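You operate a simulated robot arm through the tools that you are given. There is no shell and no other tool.

You are at the controls of a simulated robot arm. One attempt, no reset.

TASK
Close the gripper on the 38 mm gauge block till its lamp is green.
Fine: chalk holder off the slide tray onto the bench, tray pushed home. Set down upright: white chalk holder, what you pick out.

It is judged by the outcome, as a careful person would: the job done as asked, and still so three seconds after it is handed in. It fails if anything else is knocked over, pushed out of place, dropped, spilled or broken.

THE ROBOT
A 7-joint arm with a two-finger parallel gripper, fixed in place. Base frame: the origin is on the floor under the middle of its stand, x ahead of it, y to its left, z up. Readings come in m, degrees, newtons and seconds.
It reaches about 1.147 m from its shoulder. Its first joint turns from -166.0 to 166.0 degrees. Payload 3.43 kg.
Tool frame: the origin (TCP) lies between the finger pads and is the grasp point; the fingertips stand 0.03 m ahead of it; z points along the fingers, y is the line along which they close. The gripper opens to 0.094 m. The fingers are 0.028 m wide and 0.01 m thick; the gripper's body (0.05 by 0.096 m) begins 0.055 m behind the TCP.
Orientation is that of the tool frame in the base frame, as a unit quaternion [w, x, y, z]. With the fingers straight down and closing along the base's y, the tool's x points along the base's -x, its y along +y and its z along -z.

THE INTERFACE
- The arm moves only by the tool servo_tool. Its argument "deltas" is text: rows parted by semicolons, each of 6 numbers parted by spaces: the shift along the tool's x, y, z in m, then the turn, a rotation vector about the tool's x, y, z in degrees. In form: x y z wx wy wz; .... A call has 1 to 20 rows; each row is the pose to reach, as a shift and turn from the pose commanded when the call began, along the tool's axes at that moment. "grip" is the finger opening in m, from 0 to 0.094, set as the call begins (left out, the last holds). Rows are played at 5 a second. More than 0.05 m and 8.6 degrees between two rows, or a gripper value outside its range, and nothing of the call is played. A pose out of reach is approached as far as the arm can. The call stops where the force on the tool passes 40 N (or 10 N more than at its start, if that is more) or the arm is blocked; 0.2 s more then pass. The fingers move at their own pace (about 0.045 m/s each) and stop on an object; they squeeze with about 29 N. The grip force told is the motor's: it shows also when the fingers shut on nothing. Time passes only in rows, and 0.2 s behind the last, so rows that repeat a pose let the fingers close. It gives the time, the measured TCP pose, the force on the tool (base axes), the opening and the grip force at its end, in the units of the frame above (readings bear some noise), with the torque about the TCP (base axes, N m) and any sound that the robot's microphone picked up.
- Cameras (640 x 400 px; columns grow to the right, rows downward): "scene" is fixed at [0.0347, 0.6489, 1.4362]; the picture's right is [-0.38, -0.92, 0.00], its down [-0.39, 0.16, -0.91] and it looks along [0.84, -0.35, -0.42] (base axes); focal length 324 px, centre (320, 200). "wrist" rides on the gripper at [0.076, 0.014, -0.103] in the tool frame; the picture's right is [-0.18, 0.98, 0.00], its down [-0.75, -0.14, -0.64] and it looks along [-0.63, -0.12, 0.77] (tool axes); focal length 243 px, centre (320, 200). There is no depth. A picture from a camera that has moved, and an enlarged one, comes with that camera's place and axes in the base frame and with its lens. The place of the scene camera against the robot may be out by one fixed shift of up to 0.025 m in any direction.
- capture(camera): a new picture of that camera. The clock stands still meanwhile.
- enlarge(camera, box): a new picture of the part [left, top, right, bottom] of that camera's present view, enlarged. The clock stands still meanwhile.
- finish_job(): hands the job in; it is judged then, once.

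Nothing tells you positions but the pictures and the camera data. Unless the task says otherwise, let go and move clear before handing in.

The tools are called by a JSON object that holds its "api" and its "payload". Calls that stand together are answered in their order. servo_tool: Moves the arm, as the interface text tells. Its arguments: {"type":"object","properties":{"deltas":{"type":"string"},"grip":{"type":"number"}},"required":["deltas"]} The other tools are called the same way: capture (camera) takes a picture; enlarge (camera, box) takes an enlarged picture of a part of a camera's view; finish_job () hands the job in.

At the start:

```text
clock: 0.0
eef_pos: [0.607, 0.2035, 1.2915]
tcp_rot: [0.0, 0.0, 1.0, 0.0]
contact_force: [0.5, -0.5, -0.2]
wrist_torque: [-0.02, -0.02, 0.0]
grip_width: 0.0941
gripper_force: 0.1
```

scene: 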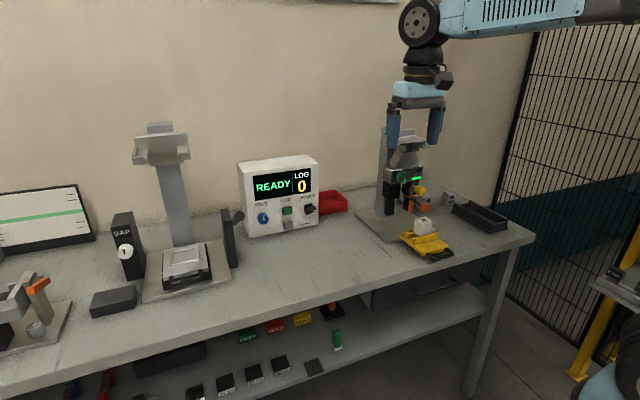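
wrist: 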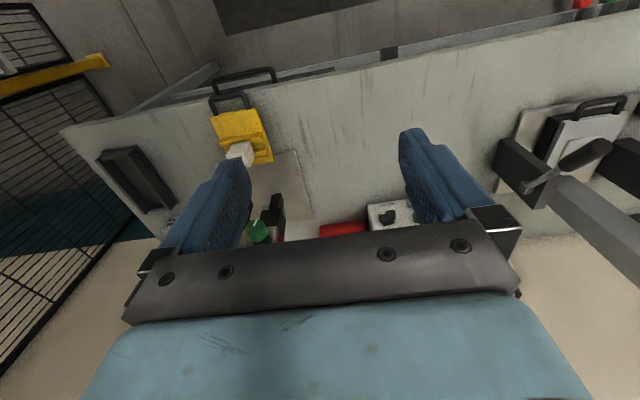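

I see a bench with two fixtures (a grey one at left, a yellow-tray one at right under the gripper), a READY/LOG box and various blocks. I'll look closer before moving.

{"api": "enlarge", "payload": {"camera": "scene", "box": [340, 120, 540, 280]}}

{"api": "enlarge", "payload": {"camera": "scene", "box": [80, 180, 280, 320]}}

{"api": "enlarge", "payload": {"camera": "scene", "box": [0, 170, 160, 370]}}

{"api": "enlarge", "payload": {"camera": "scene", "box": [60, 280, 380, 400]}}

{"api": "enlarge", "payload": {"camera": "scene", "box": [230, 140, 350, 250]}}

{"api": "enlarge", "payload": {"camera": "wrist", "box": [60, 40, 380, 260]}}

```text
2.50 times, centred on (440, 200) of scene
camera zoom: at [0.0347, 0.6489, 1.4362], right [-0.38, -0.92, 0.0], down [-0.39, 0.16, -0.91], along [0.84, -0.35, -0.42], focal length 811 px, centre (20, 200)
```

zoom: 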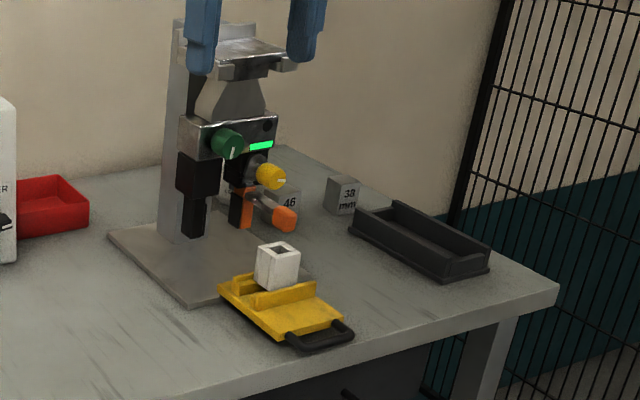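

```text
2.86 times, centred on (180, 250) of scene
camera zoom: at [0.0347, 0.6489, 1.4362], right [-0.38, -0.92, 0.0], down [-0.39, 0.16, -0.91], along [0.84, -0.35, -0.42], focal length 927 px, centre (720, 57)
```

zoom: 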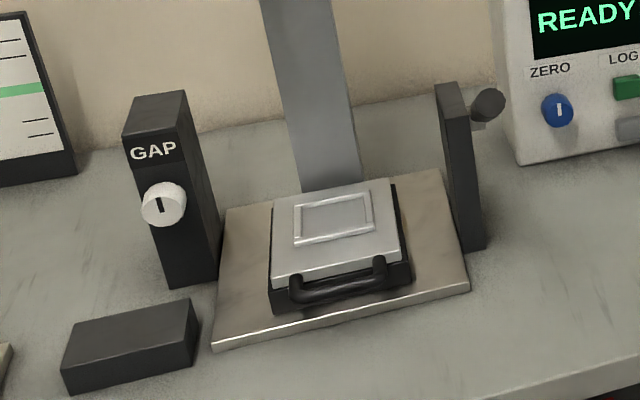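

```text
2.00 times, centred on (80, 270) of scene
camera zoom: at [0.0347, 0.6489, 1.4362], right [-0.38, -0.92, 0.0], down [-0.39, 0.16, -0.91], along [0.84, -0.35, -0.42], focal length 649 px, centre (800, 60)
```

zoom: 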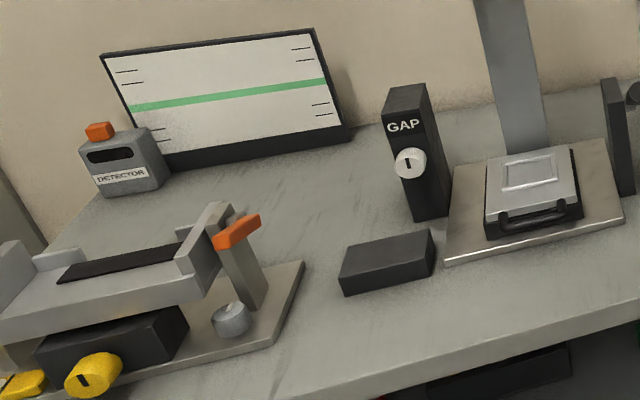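

```text
2.00 times, centred on (220, 340) of scene
camera zoom: at [0.0347, 0.6489, 1.4362], right [-0.38, -0.92, 0.0], down [-0.39, 0.16, -0.91], along [0.84, -0.35, -0.42], focal length 649 px, centre (520, -80)
```

zoom: 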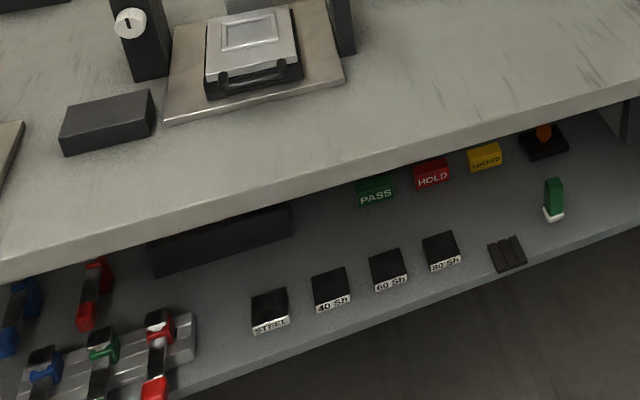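

```text
3.64 times, centred on (290, 195) of scene
camera zoom: at [0.0347, 0.6489, 1.4362], right [-0.38, -0.92, 0.0], down [-0.39, 0.16, -0.91], along [0.84, -0.35, -0.42], focal length 1179 px, centre (429, 218)
```

zoom: 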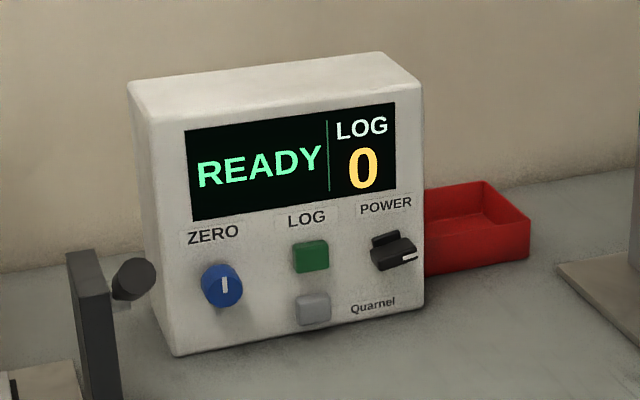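

```text
1.82 times, centred on (220, 150) of wrist
camera zoom: at [0.5317, 0.2188, 1.3935], right [0.18, 0.98, 0.0], down [0.75, -0.14, 0.64], along [0.63, -0.12, -0.77], focal length 441 px, centre (502, 291)
```

zoom: 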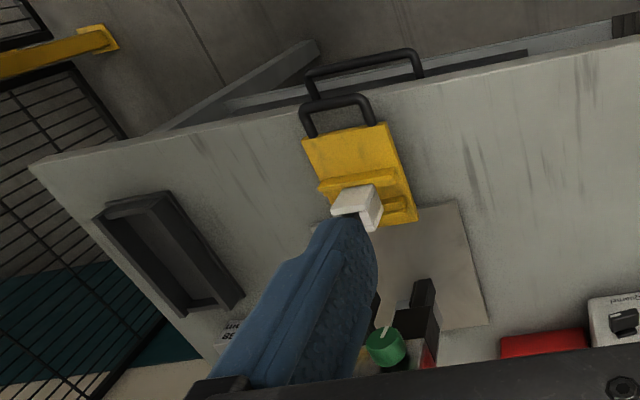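

The right-hand fixture seems to have its own jaws, knobs, a lever and a lamp, with blocks marked 46 and 38 mm near it. I'll enlarge further to understand it.

{"api": "enlarge", "payload": {"camera": "scene", "box": [380, 150, 460, 220]}}

{"api": "enlarge", "payload": {"camera": "scene", "box": [390, 165, 440, 215]}}

{"api": "enlarge", "payload": {"camera": "scene", "box": [420, 180, 520, 240]}}

{"api": "enlarge", "payload": {"camera": "wrist", "box": [200, 140, 320, 250]}}

{"api": "enlarge", "payload": {"camera": "scene", "box": [390, 210, 470, 270]}}

```text
5.71 times, centred on (420, 185) of scene
camera zoom: at [0.0347, 0.6489, 1.4362], right [-0.38, -0.92, 0.0], down [-0.39, 0.16, -0.91], along [0.84, -0.35, -0.42], focal length 1853 px, centre (-251, 286)
```

zoom: 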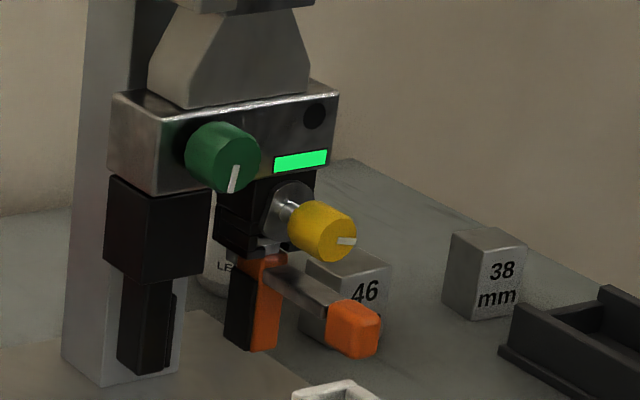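

```text
8.00 times, centred on (415, 190) of scene
camera zoom: at [0.0347, 0.6489, 1.4362], right [-0.38, -0.92, 0.0], down [-0.39, 0.16, -0.91], along [0.84, -0.35, -0.42], focal length 2594 px, centre (-440, 280)
```

zoom: 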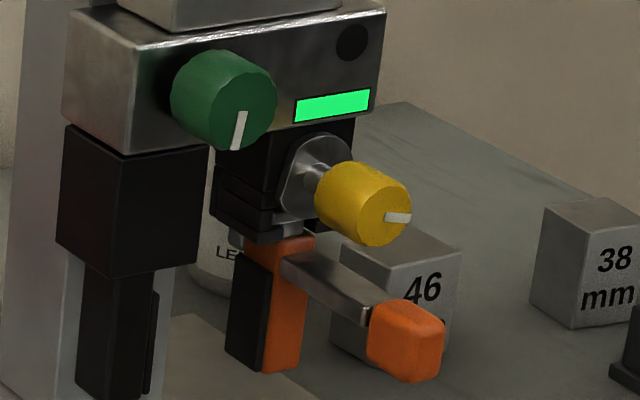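

```text
6.40 times, centred on (470, 210) of scene
camera zoom: at [0.0347, 0.6489, 1.4362], right [-0.38, -0.92, 0.0], down [-0.39, 0.16, -0.91], along [0.84, -0.35, -0.42], focal length 2076 px, centre (-640, 136)
```

zoom: 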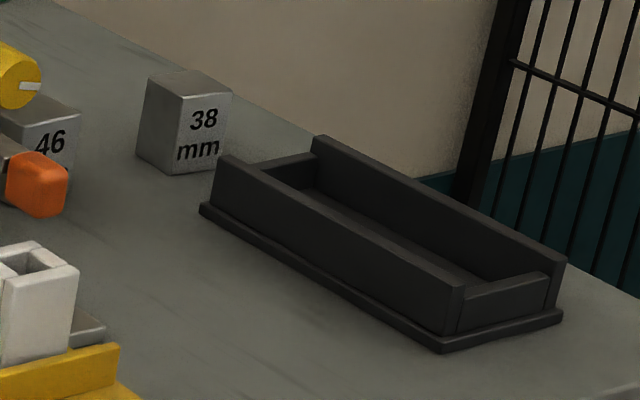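

```text
3.64 times, centred on (260, 195) of wrist
camera zoom: at [0.5317, 0.2188, 1.3935], right [0.18, 0.98, 0.0], down [0.75, -0.14, 0.64], along [0.63, -0.12, -0.77], focal length 882 px, centre (538, 218)
```

zoom: 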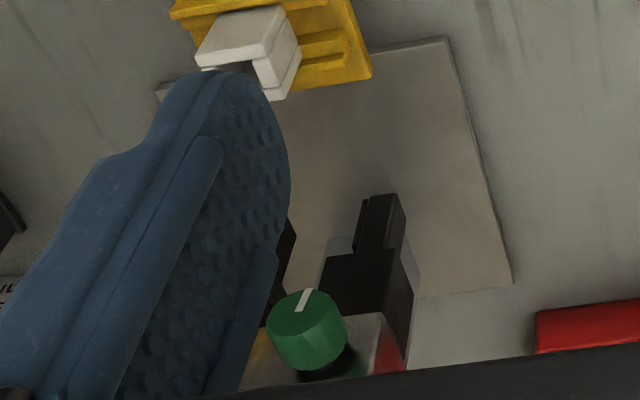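

```text
6.67 times, centred on (430, 240) of scene
camera zoom: at [0.0347, 0.6489, 1.4362], right [-0.38, -0.92, 0.0], down [-0.39, 0.16, -0.91], along [0.84, -0.35, -0.42], focal length 2162 px, centre (-413, -67)
```

zoom: 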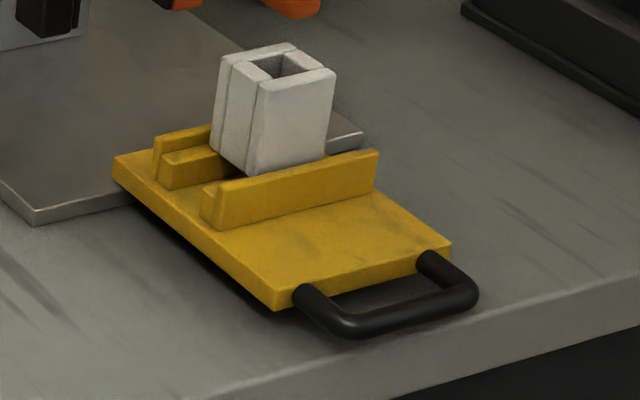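

The mounted bench gripper has a black jaw, an orange-padded jaw, a green knob, a yellow knob, an orange lever, a strip lamp and a dark round spot; the 38 mm block stands to its right. I'll back the arm up to the right to view all of it with the wrist camera.

{"api": "servo_tool", "payload": {"deltas": "0.018 -0.034 0.0 0 0 0; 0.036 -0.068 0.0 0 0 0; 0.054 -0.102 0.0 0 0 0; 0.072 -0.136 0.0 0 0 0; 0.09 -0.17 0.0 0 0 0; 0.107 -0.2035 0.0 0 0 0"}}

{"api": "capture", "payload": {"camera": "wrist"}}

{"api": "capture", "payload": {"camera": "scene"}}

```text
clock: 1.4
eef_pos: [0.4994, -0.0007, 1.2931]
tcp_rot: [0.0, 0.0, 1.0, 0.0]
contact_force: [-0.3, 0.9, -0.2]
wrist_torque: [-0.04, 0.03, 0.01]
grip_width: 0.0938
gripper_force: 0.2
```

```text
taken
camera wrist: at [0.4239, 0.014, 1.3952], right [0.18, 0.98, 0.0], down [0.75, -0.14, 0.64], along [0.63, -0.12, -0.77], focal length 243 px, centre (320, 200)
```

wrist: 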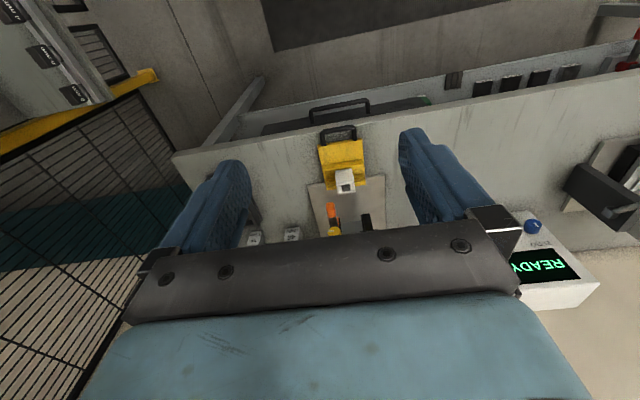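

```text
taken
```

scene: 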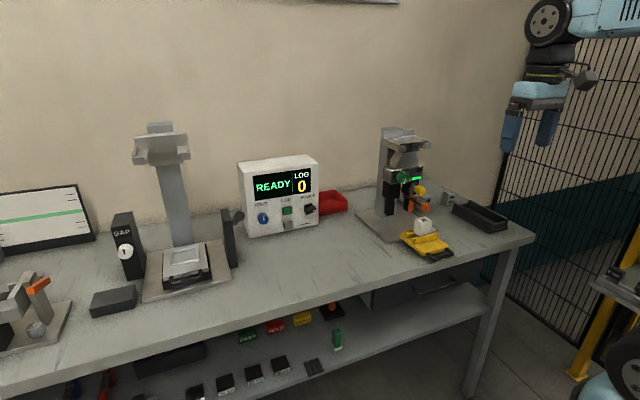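

The gripper body hides the fixture in this upside-down wrist view. I'll lower and tilt the tool forward (away from objects) so the wrist camera looks at the fixture's front.

{"api": "servo_tool", "payload": {"deltas": "0.003 -0.003 0.03 0 -7.5 0; 0.006 -0.006 0.06 0 -15 0; 0.01 -0.01 0.09 0 -22.5 0; 0.013 -0.013 0.12 0 -30 0; 0.017 -0.017 0.15 0 -37.5 0; 0.02 -0.02 0.18 0 -45 0"}}

{"api": "capture", "payload": {"camera": "wrist"}}

{"api": "capture", "payload": {"camera": "scene"}}

```text
clock: 2.8
eef_pos: [0.5052, -0.0221, 1.146]
tcp_rot: [0.383, 0.0, 0.924, 0.0]
contact_force: [0.4, -0.4, 0.7]
wrist_torque: [0.01, -0.04, -0.03]
grip_width: 0.094
gripper_force: 0.1
out of reach, approached as far as the arm can: row 6
```

```text
taken
camera wrist: at [0.3793, -0.0059, 1.1659], right [0.13, 0.98, 0.13], down [0.08, -0.14, 0.99], along [0.99, -0.12, -0.1], focal length 243 px, centre (320, 200)
```

wrist: 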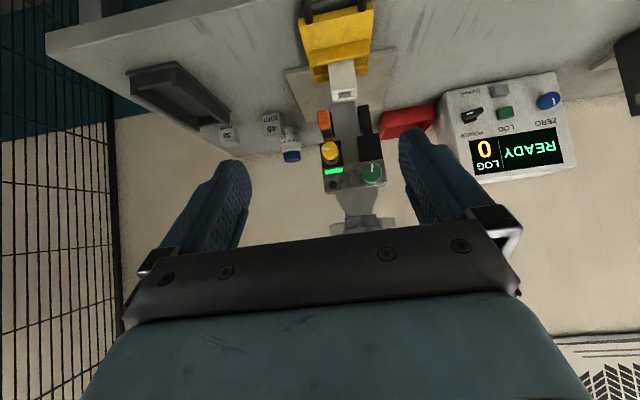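

```text
taken
```

scene: 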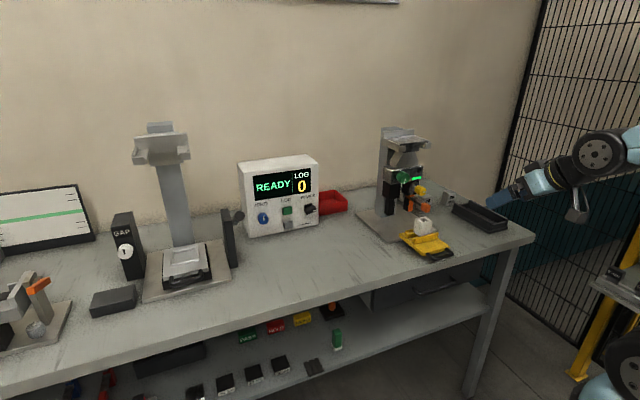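

Now the fixture front is in view (upside down). I'll zoom in on it and on the blocks.

{"api": "enlarge", "payload": {"camera": "wrist", "box": [280, 60, 400, 240]}}

{"api": "enlarge", "payload": {"camera": "wrist", "box": [300, 130, 400, 200]}}

{"api": "enlarge", "payload": {"camera": "wrist", "box": [200, 90, 320, 170]}}

{"api": "enlarge", "payload": {"camera": "wrist", "box": [280, 0, 400, 110]}}

```text
2.22 times, centred on (340, 150) of wrist
camera zoom: at [0.3793, -0.0059, 1.1659], right [0.13, 0.98, 0.13], down [0.08, -0.14, 0.99], along [0.99, -0.12, -0.1], focal length 539 px, centre (276, 311)
```

zoom: 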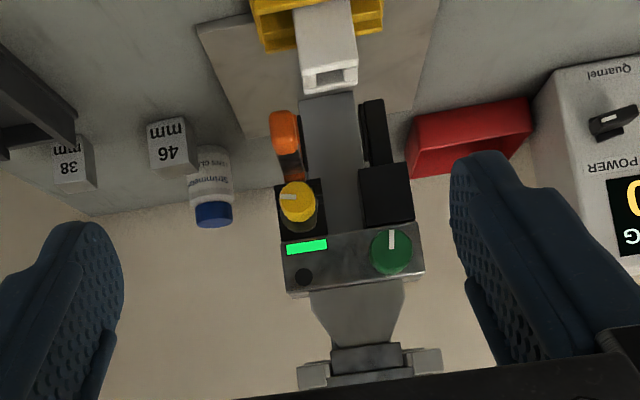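

```text
5.71 times, centred on (350, 165) of wrist
camera zoom: at [0.3793, -0.0059, 1.1659], right [0.13, 0.98, 0.13], down [0.08, -0.14, 0.99], along [0.99, -0.12, -0.1], focal length 1386 px, centre (149, 400)
```

zoom: 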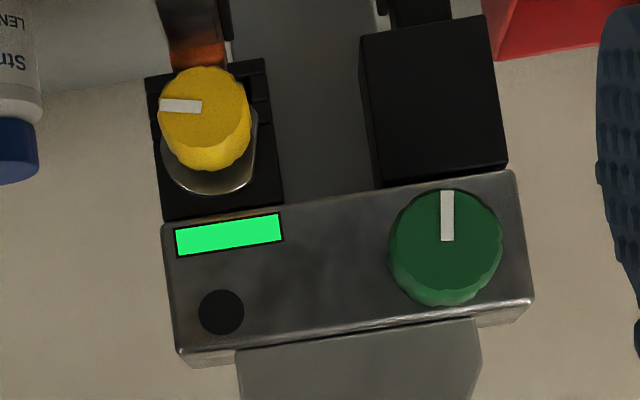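

```text
5.00 times, centred on (260, 130) of wrist
camera zoom: at [0.3793, -0.0059, 1.1659], right [0.13, 0.98, 0.13], down [0.08, -0.14, 0.99], along [0.99, -0.12, -0.1], focal length 1213 px, centre (620, 550)
```

zoom: 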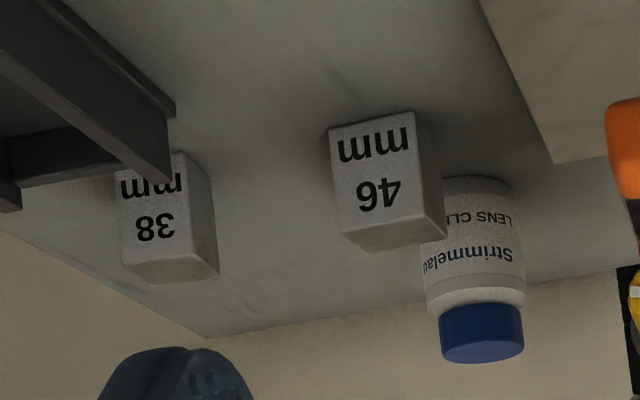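

```text
3.64 times, centred on (340, 55) of wrist
camera zoom: at [0.3793, -0.0059, 1.1659], right [0.13, 0.98, 0.13], down [0.08, -0.14, 0.99], along [0.99, -0.12, -0.1], focal length 882 px, centre (247, 727)
```

zoom: 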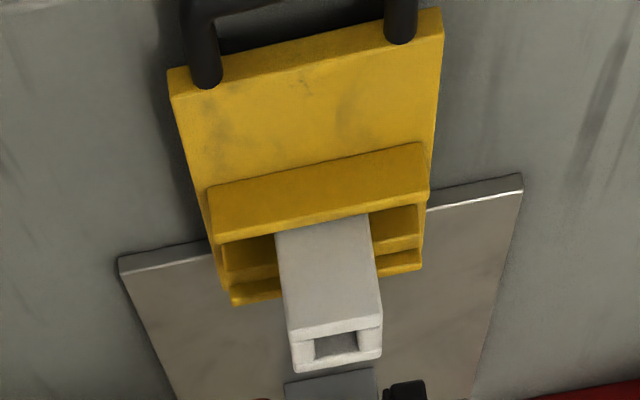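

I now have a first estimate: bench top around z≈0.87, the fixture near x≈0.85, y≈-0.02, and the blocks to its right. I'll take another view from the right to triangulate properly.

{"api": "servo_tool", "payload": {"deltas": "-0.015 -0.04 -0.015 0 6 0; -0.03 -0.08 -0.03 0 12 0; -0.045 -0.12 -0.045 0 18 0; -0.057 -0.16 -0.057 0 25 0"}}

{"api": "capture", "payload": {"camera": "wrist"}}

```text
clock: 3.8
eef_pos: [0.5032, -0.1818, 1.2269]
tcp_rot: [0.173, 0.0, 0.985, 0.0]
contact_force: [-1.0, 0.8, -0.1]
wrist_torque: [0.01, -0.02, 0.0]
grip_width: 0.0938
gripper_force: 0.1
```

```text
taken
camera wrist: at [0.3968, -0.1672, 1.2979], right [0.17, 0.98, 0.06], down [0.49, -0.14, 0.86], along [0.85, -0.12, -0.51], focal length 243 px, centre (320, 200)
```

wrist: 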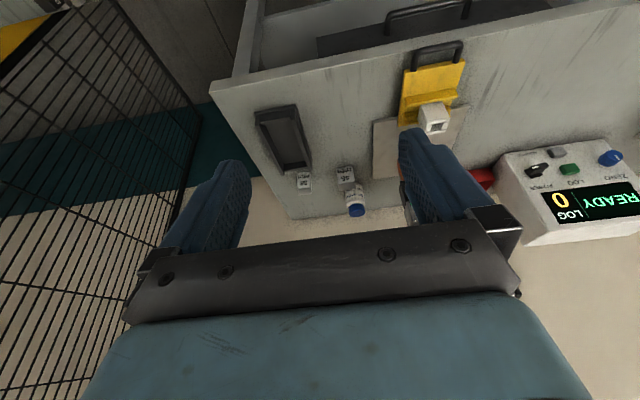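

The blocks, bottle and trough are now clear of the fingers. I'll zoom on them for measurements.

{"api": "enlarge", "payload": {"camera": "wrist", "box": [240, 90, 400, 230]}}

{"api": "enlarge", "payload": {"camera": "wrist", "box": [360, 20, 500, 190]}}

{"api": "enlarge", "payload": {"camera": "wrist", "box": [200, 60, 300, 130]}}

```text
2.86 times, centred on (320, 160) of wrist
camera zoom: at [0.3968, -0.1672, 1.2979], right [0.17, 0.98, 0.06], down [0.49, -0.14, 0.86], along [0.85, -0.12, -0.51], focal length 693 px, centre (320, 314)
```

zoom: 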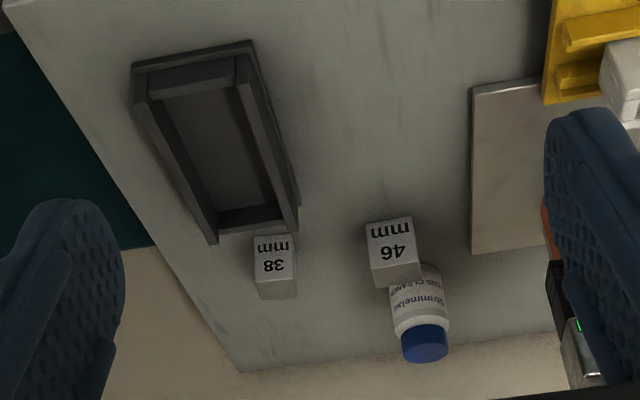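

```text
2.35 times, centred on (430, 105) of wrist
camera zoom: at [0.3968, -0.1672, 1.2979], right [0.17, 0.98, 0.06], down [0.49, -0.14, 0.86], along [0.85, -0.12, -0.51], focal length 571 px, centre (61, 424)
```

zoom: 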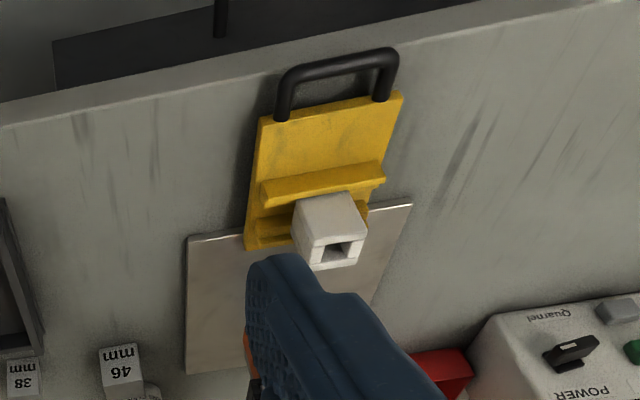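

```text
5.71 times, centred on (250, 95) of wrist
camera zoom: at [0.3968, -0.1672, 1.2979], right [0.17, 0.98, 0.06], down [0.49, -0.14, 0.86], along [0.85, -0.12, -0.51], focal length 1386 px, centre (720, 800)
```

zoom: 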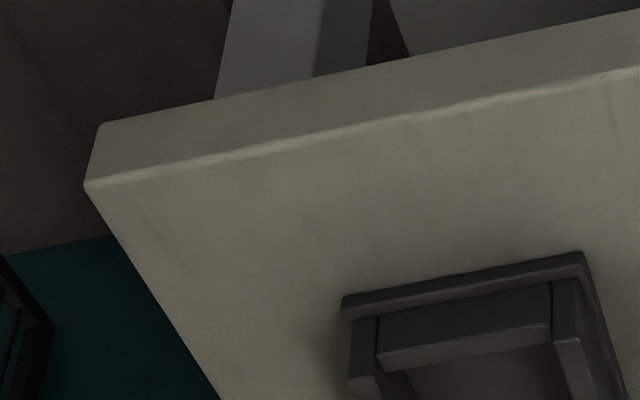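

The bench top is at roughly z≈0.89; chalk holder top front edge near (0.741, 0.012, 0.965), 38 mm block near (0.94, -0.275), green knob near (0.83, 0.045, 1.087). I'll go lower for a closer look at jaws, lever and lamp.

{"api": "servo_tool", "payload": {"deltas": "0.003 0.016 0.036 0 -5 0; 0.006 0.032 0.073 0 -10 0; 0.010 0.049 0.109 0 -15 0; 0.013 0.066 0.146 0 -20 0; 0.0164 0.082 0.182 0 -25 0"}}

{"api": "capture", "payload": {"camera": "wrist"}}

```text
clock: 5.0
eef_pos: [0.5694, -0.1069, 1.066]
tcp_rot: [0.381, 0.0, 0.924, -0.001]
contact_force: [0.3, 0.2, -0.6]
wrist_torque: [-0.05, -0.01, -0.05]
grip_width: 0.094
gripper_force: 0.1
out of reach, approached as far as the arm can: row 5
```

```text
taken
camera wrist: at [0.4432, -0.0919, 1.0856], right [0.13, 0.98, 0.13], down [0.08, -0.14, 0.99], along [0.99, -0.12, -0.1], focal length 243 px, centre (320, 200)
```

wrist: 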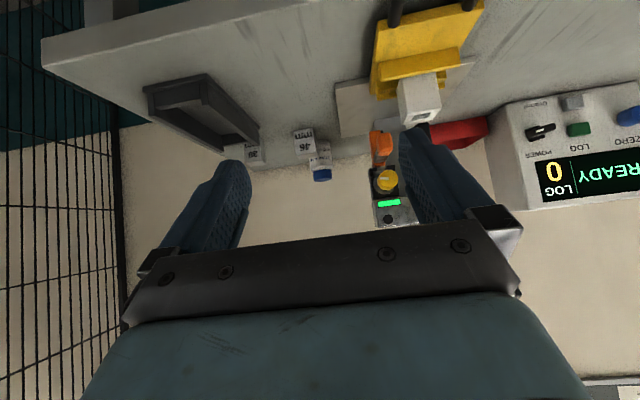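

I have a lower view with the orange lever, yellow knob and lamp visible. Zooming in.

{"api": "enlarge", "payload": {"camera": "wrist", "box": [350, 110, 430, 230]}}

{"api": "enlarge", "payload": {"camera": "wrist", "box": [360, 60, 480, 140]}}

{"api": "enlarge", "payload": {"camera": "wrist", "box": [225, 110, 345, 190]}}

```text
3.33 times, centred on (390, 170) of wrist
camera zoom: at [0.4432, -0.0919, 1.0856], right [0.13, 0.98, 0.13], down [0.08, -0.14, 0.99], along [0.99, -0.12, -0.1], focal length 809 px, centre (87, 300)
```

zoom: 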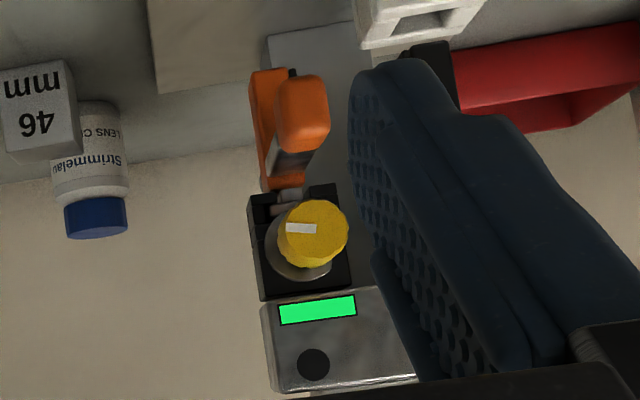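

```text
5.00 times, centred on (420, 100) of wrist
camera zoom: at [0.4432, -0.0919, 1.0856], right [0.13, 0.98, 0.13], down [0.08, -0.14, 0.99], along [0.99, -0.12, -0.1], focal length 1213 px, centre (-180, 700)
```

zoom: 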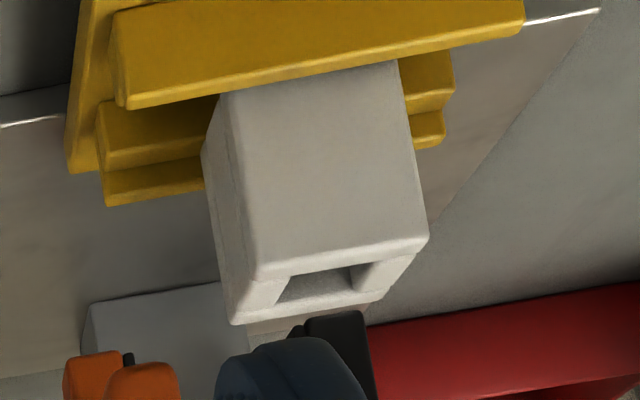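

```text
5.00 times, centred on (285, 150) of wrist
camera zoom: at [0.4432, -0.0919, 1.0856], right [0.13, 0.98, 0.13], down [0.08, -0.14, 0.99], along [0.99, -0.12, -0.1], focal length 1213 px, centre (495, 450)
```

zoom: 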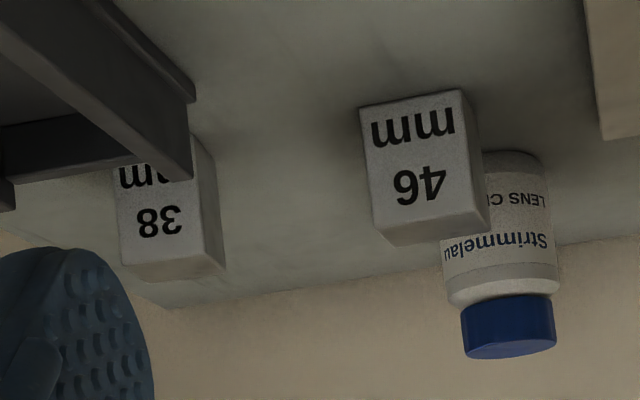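

The jaws are about 59 mm apart, centred near y≈0.01, and the holder sits in the tray pocket around (0.757, 0.0125) with its top near z≈0.967. Next I move to a tilted pre-grasp pose in front of and above the chalk holder.

{"api": "servo_tool", "payload": {"deltas": "-0.0178 0.0239 0.0234 0 4 0; -0.0355 0.0478 0.0468 0 8 0; -0.0533 0.0716 0.0703 0 12 0; -0.071 0.0955 0.0937 0 16 0; -0.0888 0.1194 0.1171 0 20 0"}}

{"api": "capture", "payload": {"camera": "wrist"}}

{"api": "capture", "payload": {"camera": "scene"}}

```text
clock: 6.2
eef_pos: [0.7161, 0.0105, 1.0451]
tcp_rot: [0.216, 0.001, 0.976, 0.0]
contact_force: [-0.2, 0.1, 0.8]
wrist_torque: [0.0, 0.05, 0.02]
grip_width: 0.0941
gripper_force: 0.1
```

```text
taken
camera wrist: at [0.6034, 0.0262, 1.1061], right [0.17, 0.98, 0.08], down [0.41, -0.14, 0.9], along [0.9, -0.12, -0.43], focal length 243 px, centre (320, 200)
```

wrist: 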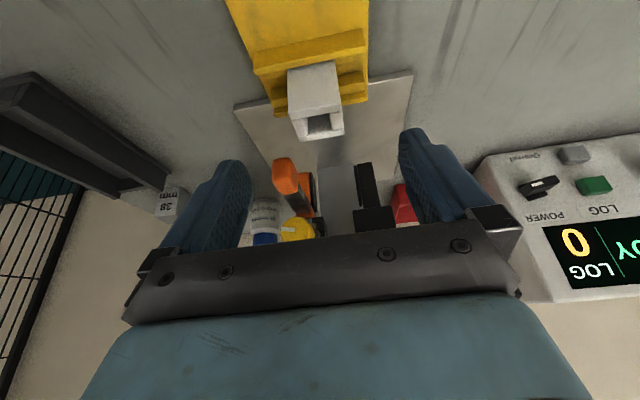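

```text
taken
```

scene: 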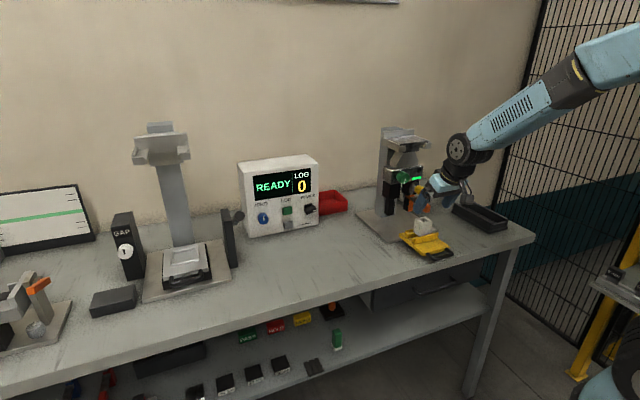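

The gripper is lined up before the holder. I'll zoom on it for a precise position before the final approach.

{"api": "enlarge", "payload": {"camera": "wrist", "box": [220, 0, 400, 150]}}

{"api": "enlarge", "payload": {"camera": "wrist", "box": [250, 140, 410, 240]}}

{"api": "enlarge", "payload": {"camera": "scene", "box": [380, 170, 490, 270]}}

```text
2.67 times, centred on (310, 75) of wrist
camera zoom: at [0.6034, 0.0262, 1.1061], right [0.17, 0.98, 0.08], down [0.41, -0.14, 0.9], along [0.9, -0.12, -0.43], focal length 647 px, centre (347, 533)
```

zoom: 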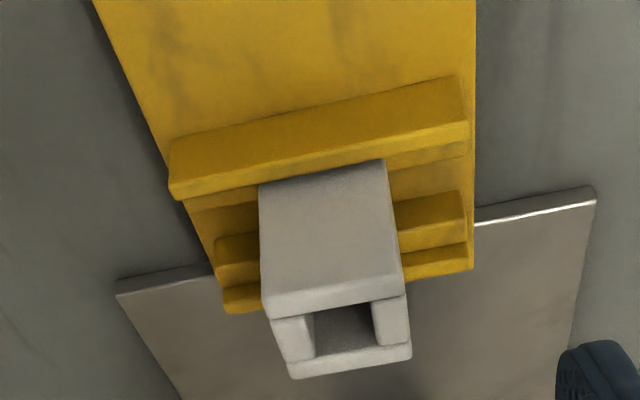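

```text
4.00 times, centred on (330, 190) of wrist
camera zoom: at [0.6034, 0.0262, 1.1061], right [0.17, 0.98, 0.08], down [0.41, -0.14, 0.9], along [0.9, -0.12, -0.43], focal length 970 px, centre (280, 240)
```

zoom: 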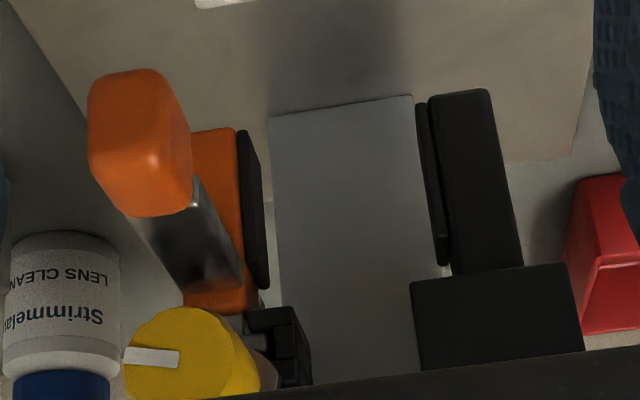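

```text
4.00 times, centred on (435, 220) of scene
camera zoom: at [0.0347, 0.6489, 1.4362], right [-0.38, -0.92, 0.0], down [-0.39, 0.16, -0.91], along [0.84, -0.35, -0.42], focal length 1297 px, centre (-140, 120)
```

zoom: 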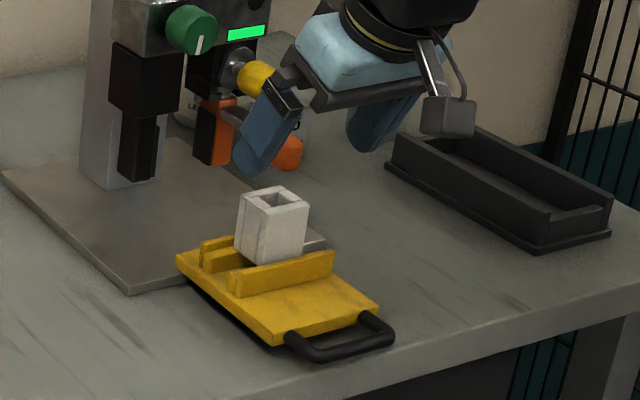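

The holder spans x≈0.740–0.769, y≈-0.009–0.031, top z≈0.967. I'll advance along the tool axis so the open fingers straddle it.

{"api": "servo_tool", "payload": {"deltas": "0.001 0.0003 0.025 0 0 0; 0.002 0.0005 0.05 0 0 0; 0.003 0.0005 0.075 0 0 0; 0.0035 0.0005 0.0965 0 0 0"}}

{"api": "capture", "payload": {"camera": "wrist"}}

{"api": "enlarge", "payload": {"camera": "scene", "box": [380, 170, 490, 270]}}

```text
clock: 7.2
eef_pos: [0.7516, 0.0099, 0.9564]
tcp_rot: [0.217, 0.0, 0.976, 0.0]
contact_force: [0.0, 0.2, -0.2]
wrist_torque: [-0.02, -0.02, -0.03]
grip_width: 0.0939
gripper_force: 0.0
```

```text
taken
camera wrist: at [0.6404, 0.0248, 1.017], right [0.17, 0.98, 0.08], down [0.41, -0.14, 0.9], along [0.9, -0.12, -0.43], focal length 243 px, centre (320, 200)
```

wrist: 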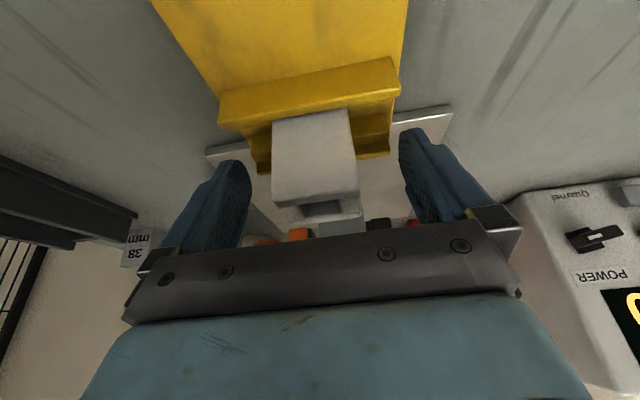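

```text
4.00 times, centred on (435, 220) of scene
camera zoom: at [0.0347, 0.6489, 1.4362], right [-0.38, -0.92, 0.0], down [-0.39, 0.16, -0.91], along [0.84, -0.35, -0.42], focal length 1297 px, centre (-140, 120)
```

zoom: 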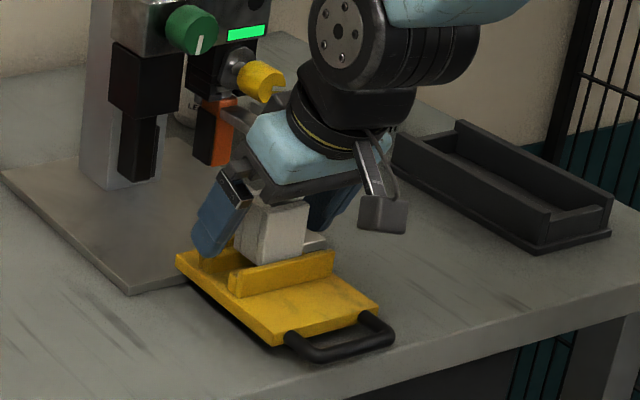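

The open fingers straddle the holder with clearance all round. Now I close on it.

{"api": "servo_tool", "payload": {"deltas": "0 0 0 0 0 0; 0 0 0 0 0 0; 0 0 0 0 0 0; 0 0 0 0 0 0; 0 0 0 0 0 0; 0 0 0 0 0 0", "grip": 0.0}}

{"api": "capture", "payload": {"camera": "wrist"}}

```text
clock: 8.6
eef_pos: [0.752, 0.011, 0.9557]
tcp_rot: [0.217, 0.0, 0.976, 0.0]
contact_force: [0.7, -0.4, -0.9]
wrist_torque: [0.0, -0.02, 0.0]
grip_width: 0.0441
gripper_force: 28.6
```

```text
taken
camera wrist: at [0.6405, 0.0251, 1.017], right [0.17, 0.98, 0.08], down [0.41, -0.14, 0.9], along [0.9, -0.12, -0.43], focal length 243 px, centre (320, 200)
```

wrist: 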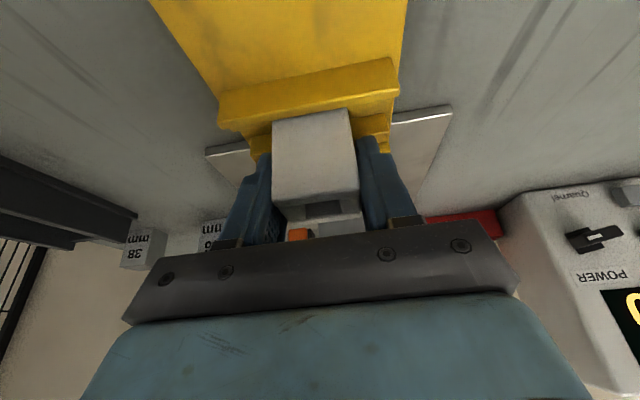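

The grip stopped at 44 mm with 28.6 N, so the holder is held. I'll lift it straight up.

{"api": "servo_tool", "payload": {"deltas": "-0.0042 0 -0.0091 0 0 0; -0.0084 0 -0.0181 0 0 0; -0.0169 0 -0.0363 0 0 0; -0.0253 0 -0.0544 0 0 0; -0.0337 0 -0.0725 0 0 0; -0.038 0 -0.0816 0 0 0"}}

{"api": "capture", "payload": {"camera": "wrist"}}

{"api": "capture", "payload": {"camera": "scene"}}

```text
clock: 10.0
eef_pos: [0.7524, 0.012, 1.0464]
tcp_rot: [0.215, 0.0, 0.977, 0.0]
contact_force: [-0.1, -0.9, -0.7]
wrist_torque: [0.02, -0.02, 0.01]
grip_width: 0.0438
gripper_force: 28.7
```

```text
taken
camera wrist: at [0.6411, 0.0273, 1.1083], right [0.17, 0.98, 0.08], down [0.41, -0.14, 0.9], along [0.9, -0.12, -0.43], focal length 243 px, centre (320, 200)
```

wrist: 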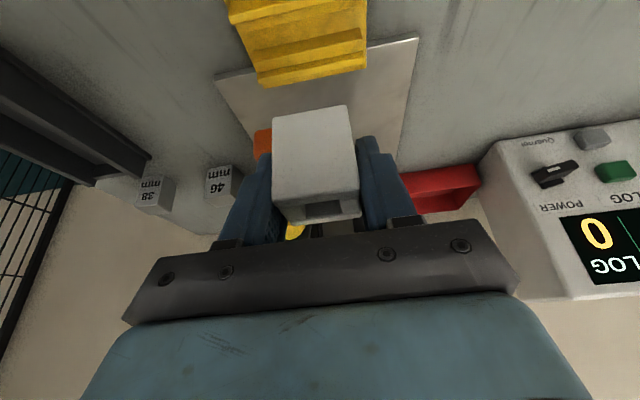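

```text
taken
```

scene: 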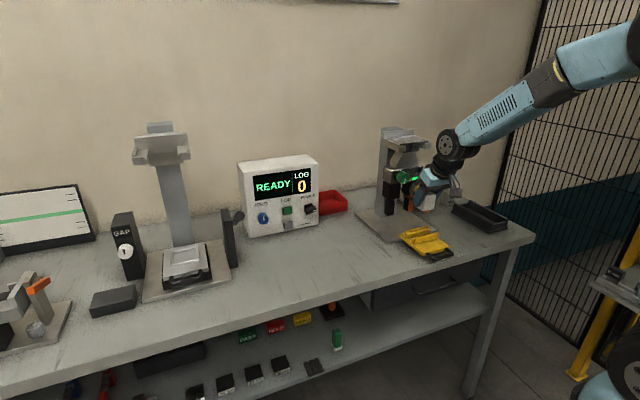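

The holder is up and clear of the tray. I'll back off slightly and carry it left over the clear bench area near (0.73, 0.23).

{"api": "servo_tool", "payload": {"deltas": "0.0181 0 -0.0084 0 0 0; 0.0181 0.036 -0.0084 0 0 0; 0.0181 0.072 -0.0084 0 0 0; 0.0181 0.108 -0.0084 0 0 0; 0.0181 0.144 -0.0084 0 0 0; 0.0181 0.180 -0.0084 0 0 0; 0.0181 0.216 -0.0084 0 0 0; 0.0181 0.216 -0.0084 0 0 0"}}

{"api": "capture", "payload": {"camera": "wrist"}}

{"api": "enlarge", "payload": {"camera": "scene", "box": [300, 170, 460, 290]}}

```text
clock: 11.8
eef_pos: [0.7356, 0.2284, 1.0452]
tcp_rot: [0.217, 0.0, 0.976, 0.0]
contact_force: [-0.9, 0.6, 0.5]
wrist_torque: [-0.02, -0.01, -0.02]
grip_width: 0.0439
gripper_force: 29.3
```

```text
taken
camera wrist: at [0.6231, 0.2434, 1.1074], right [0.17, 0.98, 0.08], down [0.41, -0.14, 0.9], along [0.9, -0.12, -0.43], focal length 243 px, centre (320, 200)
```

wrist: 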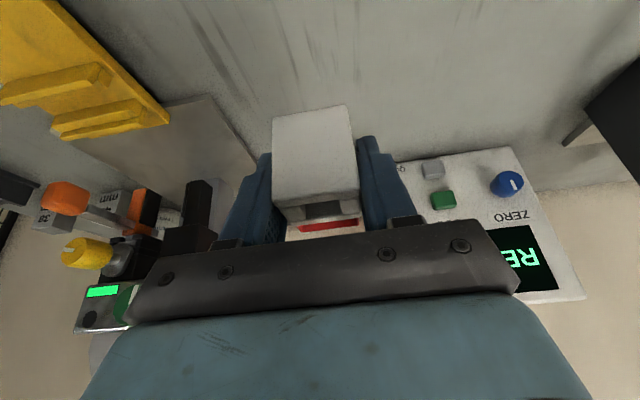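

```text
3.33 times, centred on (380, 230) of scene
camera zoom: at [0.0347, 0.6489, 1.4362], right [-0.38, -0.92, 0.0], down [-0.39, 0.16, -0.91], along [0.84, -0.35, -0.42], focal length 1081 px, centre (120, 100)
```

zoom: 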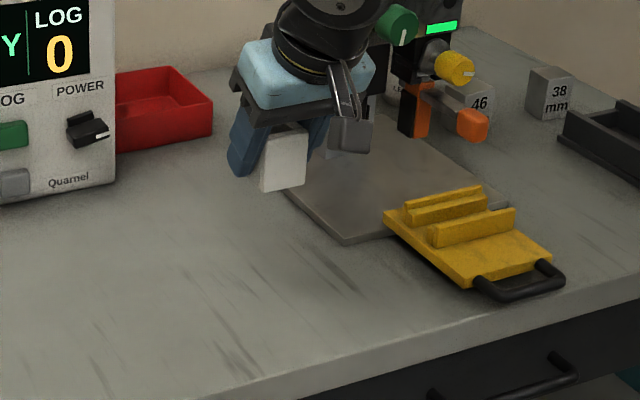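

Below is clear bench. I'll lower quickly part way, then finely until contact.

{"api": "servo_tool", "payload": {"deltas": "0.0084 0 0.0181 0 0 0; 0.0169 0 0.0363 0 0 0; 0.0253 0 0.0544 0 0 0; 0.0316 0 0.068 0 0 0; 0.0316 0 0.068 0 0 0"}}

{"api": "enlarge", "payload": {"camera": "scene", "box": [320, 190, 420, 260]}}

```text
clock: 13.0
eef_pos: [0.7333, 0.2303, 0.9733]
tcp_rot: [0.216, -0.001, 0.976, 0.0]
contact_force: [0.0, 0.7, -1.0]
wrist_torque: [0.0, 0.0, 0.01]
grip_width: 0.0439
gripper_force: 28.8
```

```text
5.71 times, centred on (370, 225) of scene
camera zoom: at [0.0347, 0.6489, 1.4362], right [-0.38, -0.92, 0.0], down [-0.39, 0.16, -0.91], along [0.84, -0.35, -0.42], focal length 1853 px, centre (34, 57)
```

zoom: 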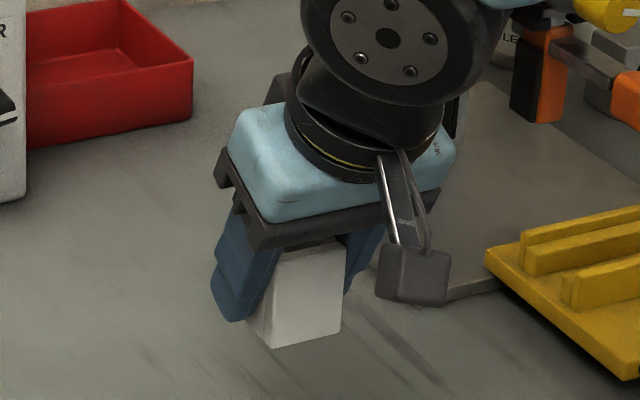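

Still a few cm above the bench. Lowering 25 mm further, gently.

{"api": "servo_tool", "payload": {"deltas": "0.0021 0 0.0045 0 0 0; 0.0042 0 0.0091 0 0 0; 0.0063 0 0.0136 0 0 0; 0.0084 0 0.0181 0 0 0; 0.0105 0 0.0227 0 0 0; 0.0105 0 0.0227 0 0 0"}}

{"api": "enlarge", "payload": {"camera": "scene", "box": [320, 190, 420, 260]}}

{"api": "capture", "payload": {"camera": "wrist"}}

```text
clock: 14.4
eef_pos: [0.7346, 0.2294, 0.9449]
tcp_rot: [0.216, 0.0, 0.976, 0.0]
contact_force: [0.1, 0.6, -0.1]
wrist_torque: [0.0, -0.02, 0.01]
grip_width: 0.044
gripper_force: 29.6
```

```text
5.71 times, centred on (370, 225) of scene
camera zoom: at [0.0347, 0.6489, 1.4362], right [-0.38, -0.92, 0.0], down [-0.39, 0.16, -0.91], along [0.84, -0.35, -0.42], focal length 1853 px, centre (34, 57)
```

zoom: 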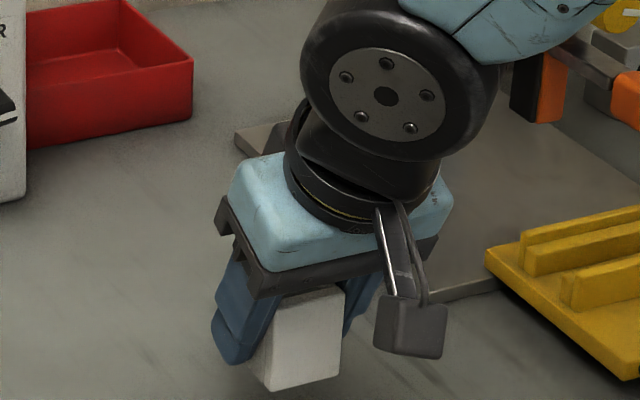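

```text
taken
camera wrist: at [0.622, 0.2428, 1.0071], right [0.17, 0.98, 0.08], down [0.41, -0.14, 0.9], along [0.9, -0.12, -0.43], focal length 243 px, centre (320, 200)
```

wrist: 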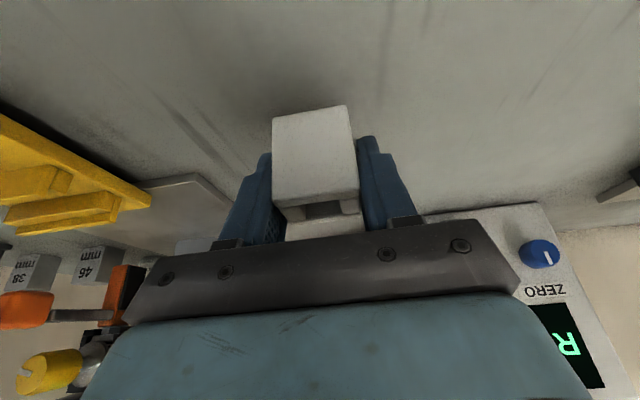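

No contact yet; continuing down in small steps.

{"api": "servo_tool", "payload": {"deltas": "0.0008 0 0.0018 0 0 0; 0.0017 0 0.0036 0 0 0; 0.0025 0 0.0054 0 0 0; 0.0025 0 0.0054 0 0 0"}}

```text
clock: 15.4
eef_pos: [0.7326, 0.2308, 0.9404]
tcp_rot: [0.216, 0.0, 0.976, 0.0]
contact_force: [0.1, -0.7, 0.6]
wrist_torque: [0.02, 0.01, -0.01]
grip_width: 0.044
gripper_force: 28.7
```

I see no contact force yet; going a few mm further down.

{"api": "servo_tool", "payload": {"deltas": "0.0008 0 0.0018 0 0 0; 0.0017 0 0.0036 0 0 0; 0.0017 0 0.0036 0 0 0"}}

{"api": "enlarge", "payload": {"camera": "scene", "box": [340, 220, 400, 260]}}

```text
clock: 16.2
eef_pos: [0.7323, 0.2294, 0.9349]
tcp_rot: [0.217, 0.0, 0.976, 0.001]
contact_force: [0.1, -0.2, -0.4]
wrist_torque: [0.0, 0.0, -0.02]
grip_width: 0.0441
gripper_force: 29.1
```

```text
10.00 times, centred on (370, 240) of scene
camera zoom: at [0.0347, 0.6489, 1.4362], right [-0.38, -0.92, 0.0], down [-0.39, 0.16, -0.91], along [0.84, -0.35, -0.42], focal length 3243 px, centre (-180, -200)
```

zoom: 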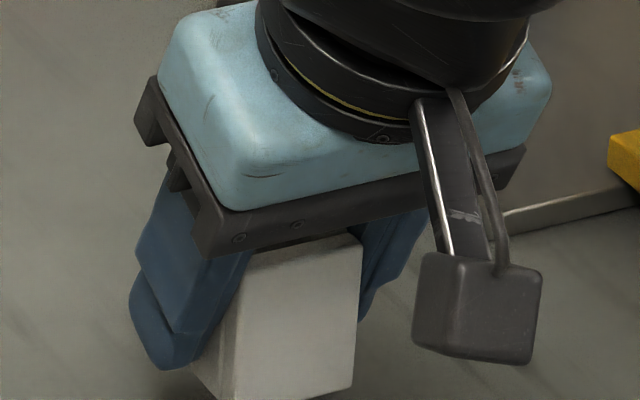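

Checking the gap between the holder's foot and the bench.

{"api": "enlarge", "payload": {"camera": "scene", "box": [330, 235, 400, 280]}}

{"api": "enlarge", "payload": {"camera": "wrist", "box": [240, 60, 400, 160]}}

```text
8.89 times, centred on (365, 258) of scene
camera zoom: at [0.0347, 0.6489, 1.4362], right [-0.38, -0.92, 0.0], down [-0.39, 0.16, -0.91], along [0.84, -0.35, -0.42], focal length 2883 px, centre (-80, -311)
```

zoom: 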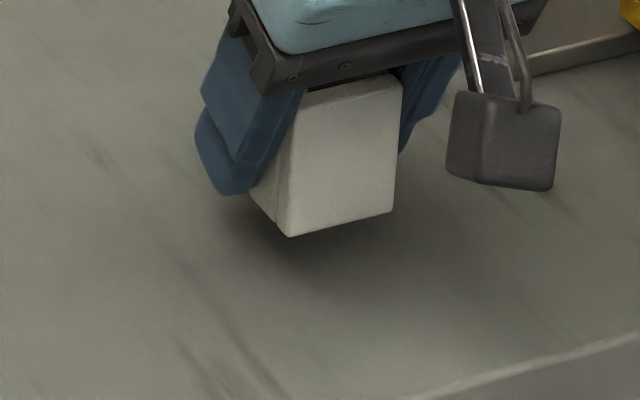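

```text
4.00 times, centred on (320, 110) of wrist
camera zoom: at [0.6207, 0.2431, 0.9973], right [0.17, 0.98, 0.08], down [0.41, -0.14, 0.9], along [0.9, -0.12, -0.43], focal length 970 px, centre (320, 560)
```

zoom: 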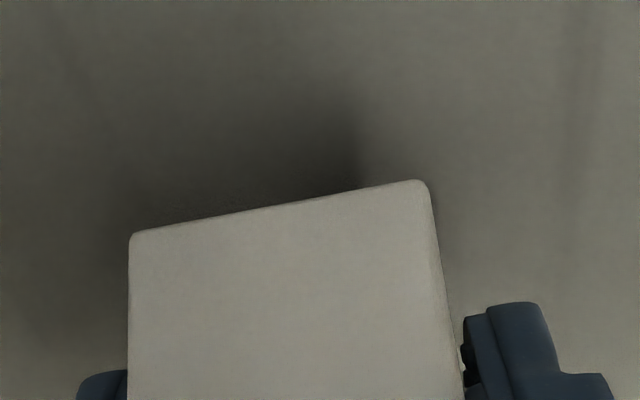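

There still seems to be a small gap under the holder. Continuing down in fine steps.

{"api": "servo_tool", "payload": {"deltas": "0.0008 0 0.0018 0 0 0; 0.0017 0 0.0036 0 0 0; 0.0017 0 0.0036 0 0 0"}}

{"api": "enlarge", "payload": {"camera": "scene", "box": [330, 235, 400, 280]}}

```text
clock: 17.0
eef_pos: [0.7335, 0.2291, 0.9316]
tcp_rot: [0.216, 0.0, 0.976, 0.0]
contact_force: [-0.1, 0.2, -1.3]
wrist_torque: [-0.03, 0.0, -0.01]
grip_width: 0.044
gripper_force: 28.8
```

```text
8.89 times, centred on (365, 258) of scene
camera zoom: at [0.0347, 0.6489, 1.4362], right [-0.38, -0.92, 0.0], down [-0.39, 0.16, -0.91], along [0.84, -0.35, -0.42], focal length 2883 px, centre (-80, -311)
```

zoom: 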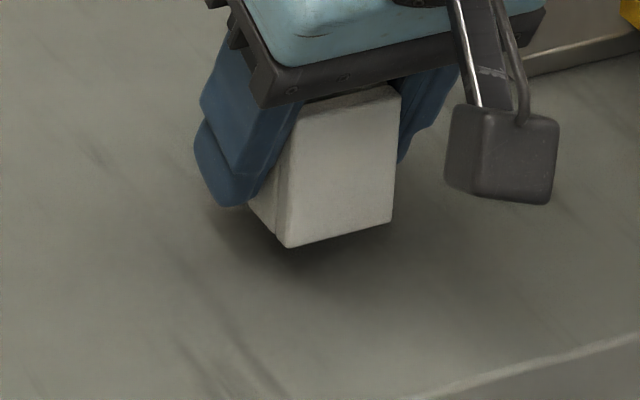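

Closer now; the shadow is tightening. Another 4 mm.

{"api": "servo_tool", "payload": {"deltas": "0.0008 0 0.0018 0 0 0; 0.0017 0 0.0036 0 0 0; 0.0017 0 0.0036 0 0 0"}}

{"api": "enlarge", "payload": {"camera": "scene", "box": [330, 235, 400, 280]}}

```text
clock: 17.8
eef_pos: [0.7336, 0.2284, 0.9274]
tcp_rot: [0.217, 0.0, 0.976, -0.001]
contact_force: [0.2, -0.6, -1.5]
wrist_torque: [0.02, -0.02, 0.0]
grip_width: 0.0441
gripper_force: 29.5
```

```text
8.89 times, centred on (365, 258) of scene
camera zoom: at [0.0347, 0.6489, 1.4362], right [-0.38, -0.92, 0.0], down [-0.39, 0.16, -0.91], along [0.84, -0.35, -0.42], focal length 2883 px, centre (-80, -311)
```

zoom: 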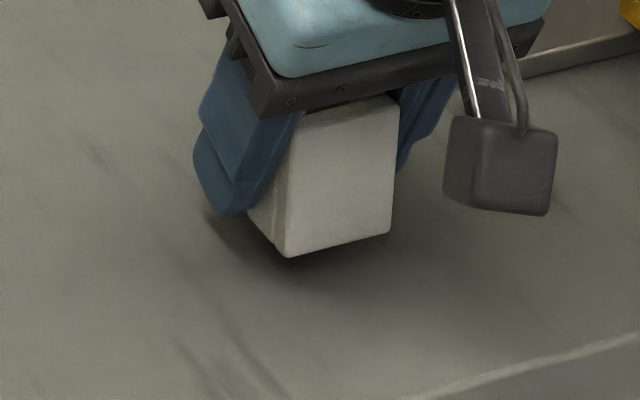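

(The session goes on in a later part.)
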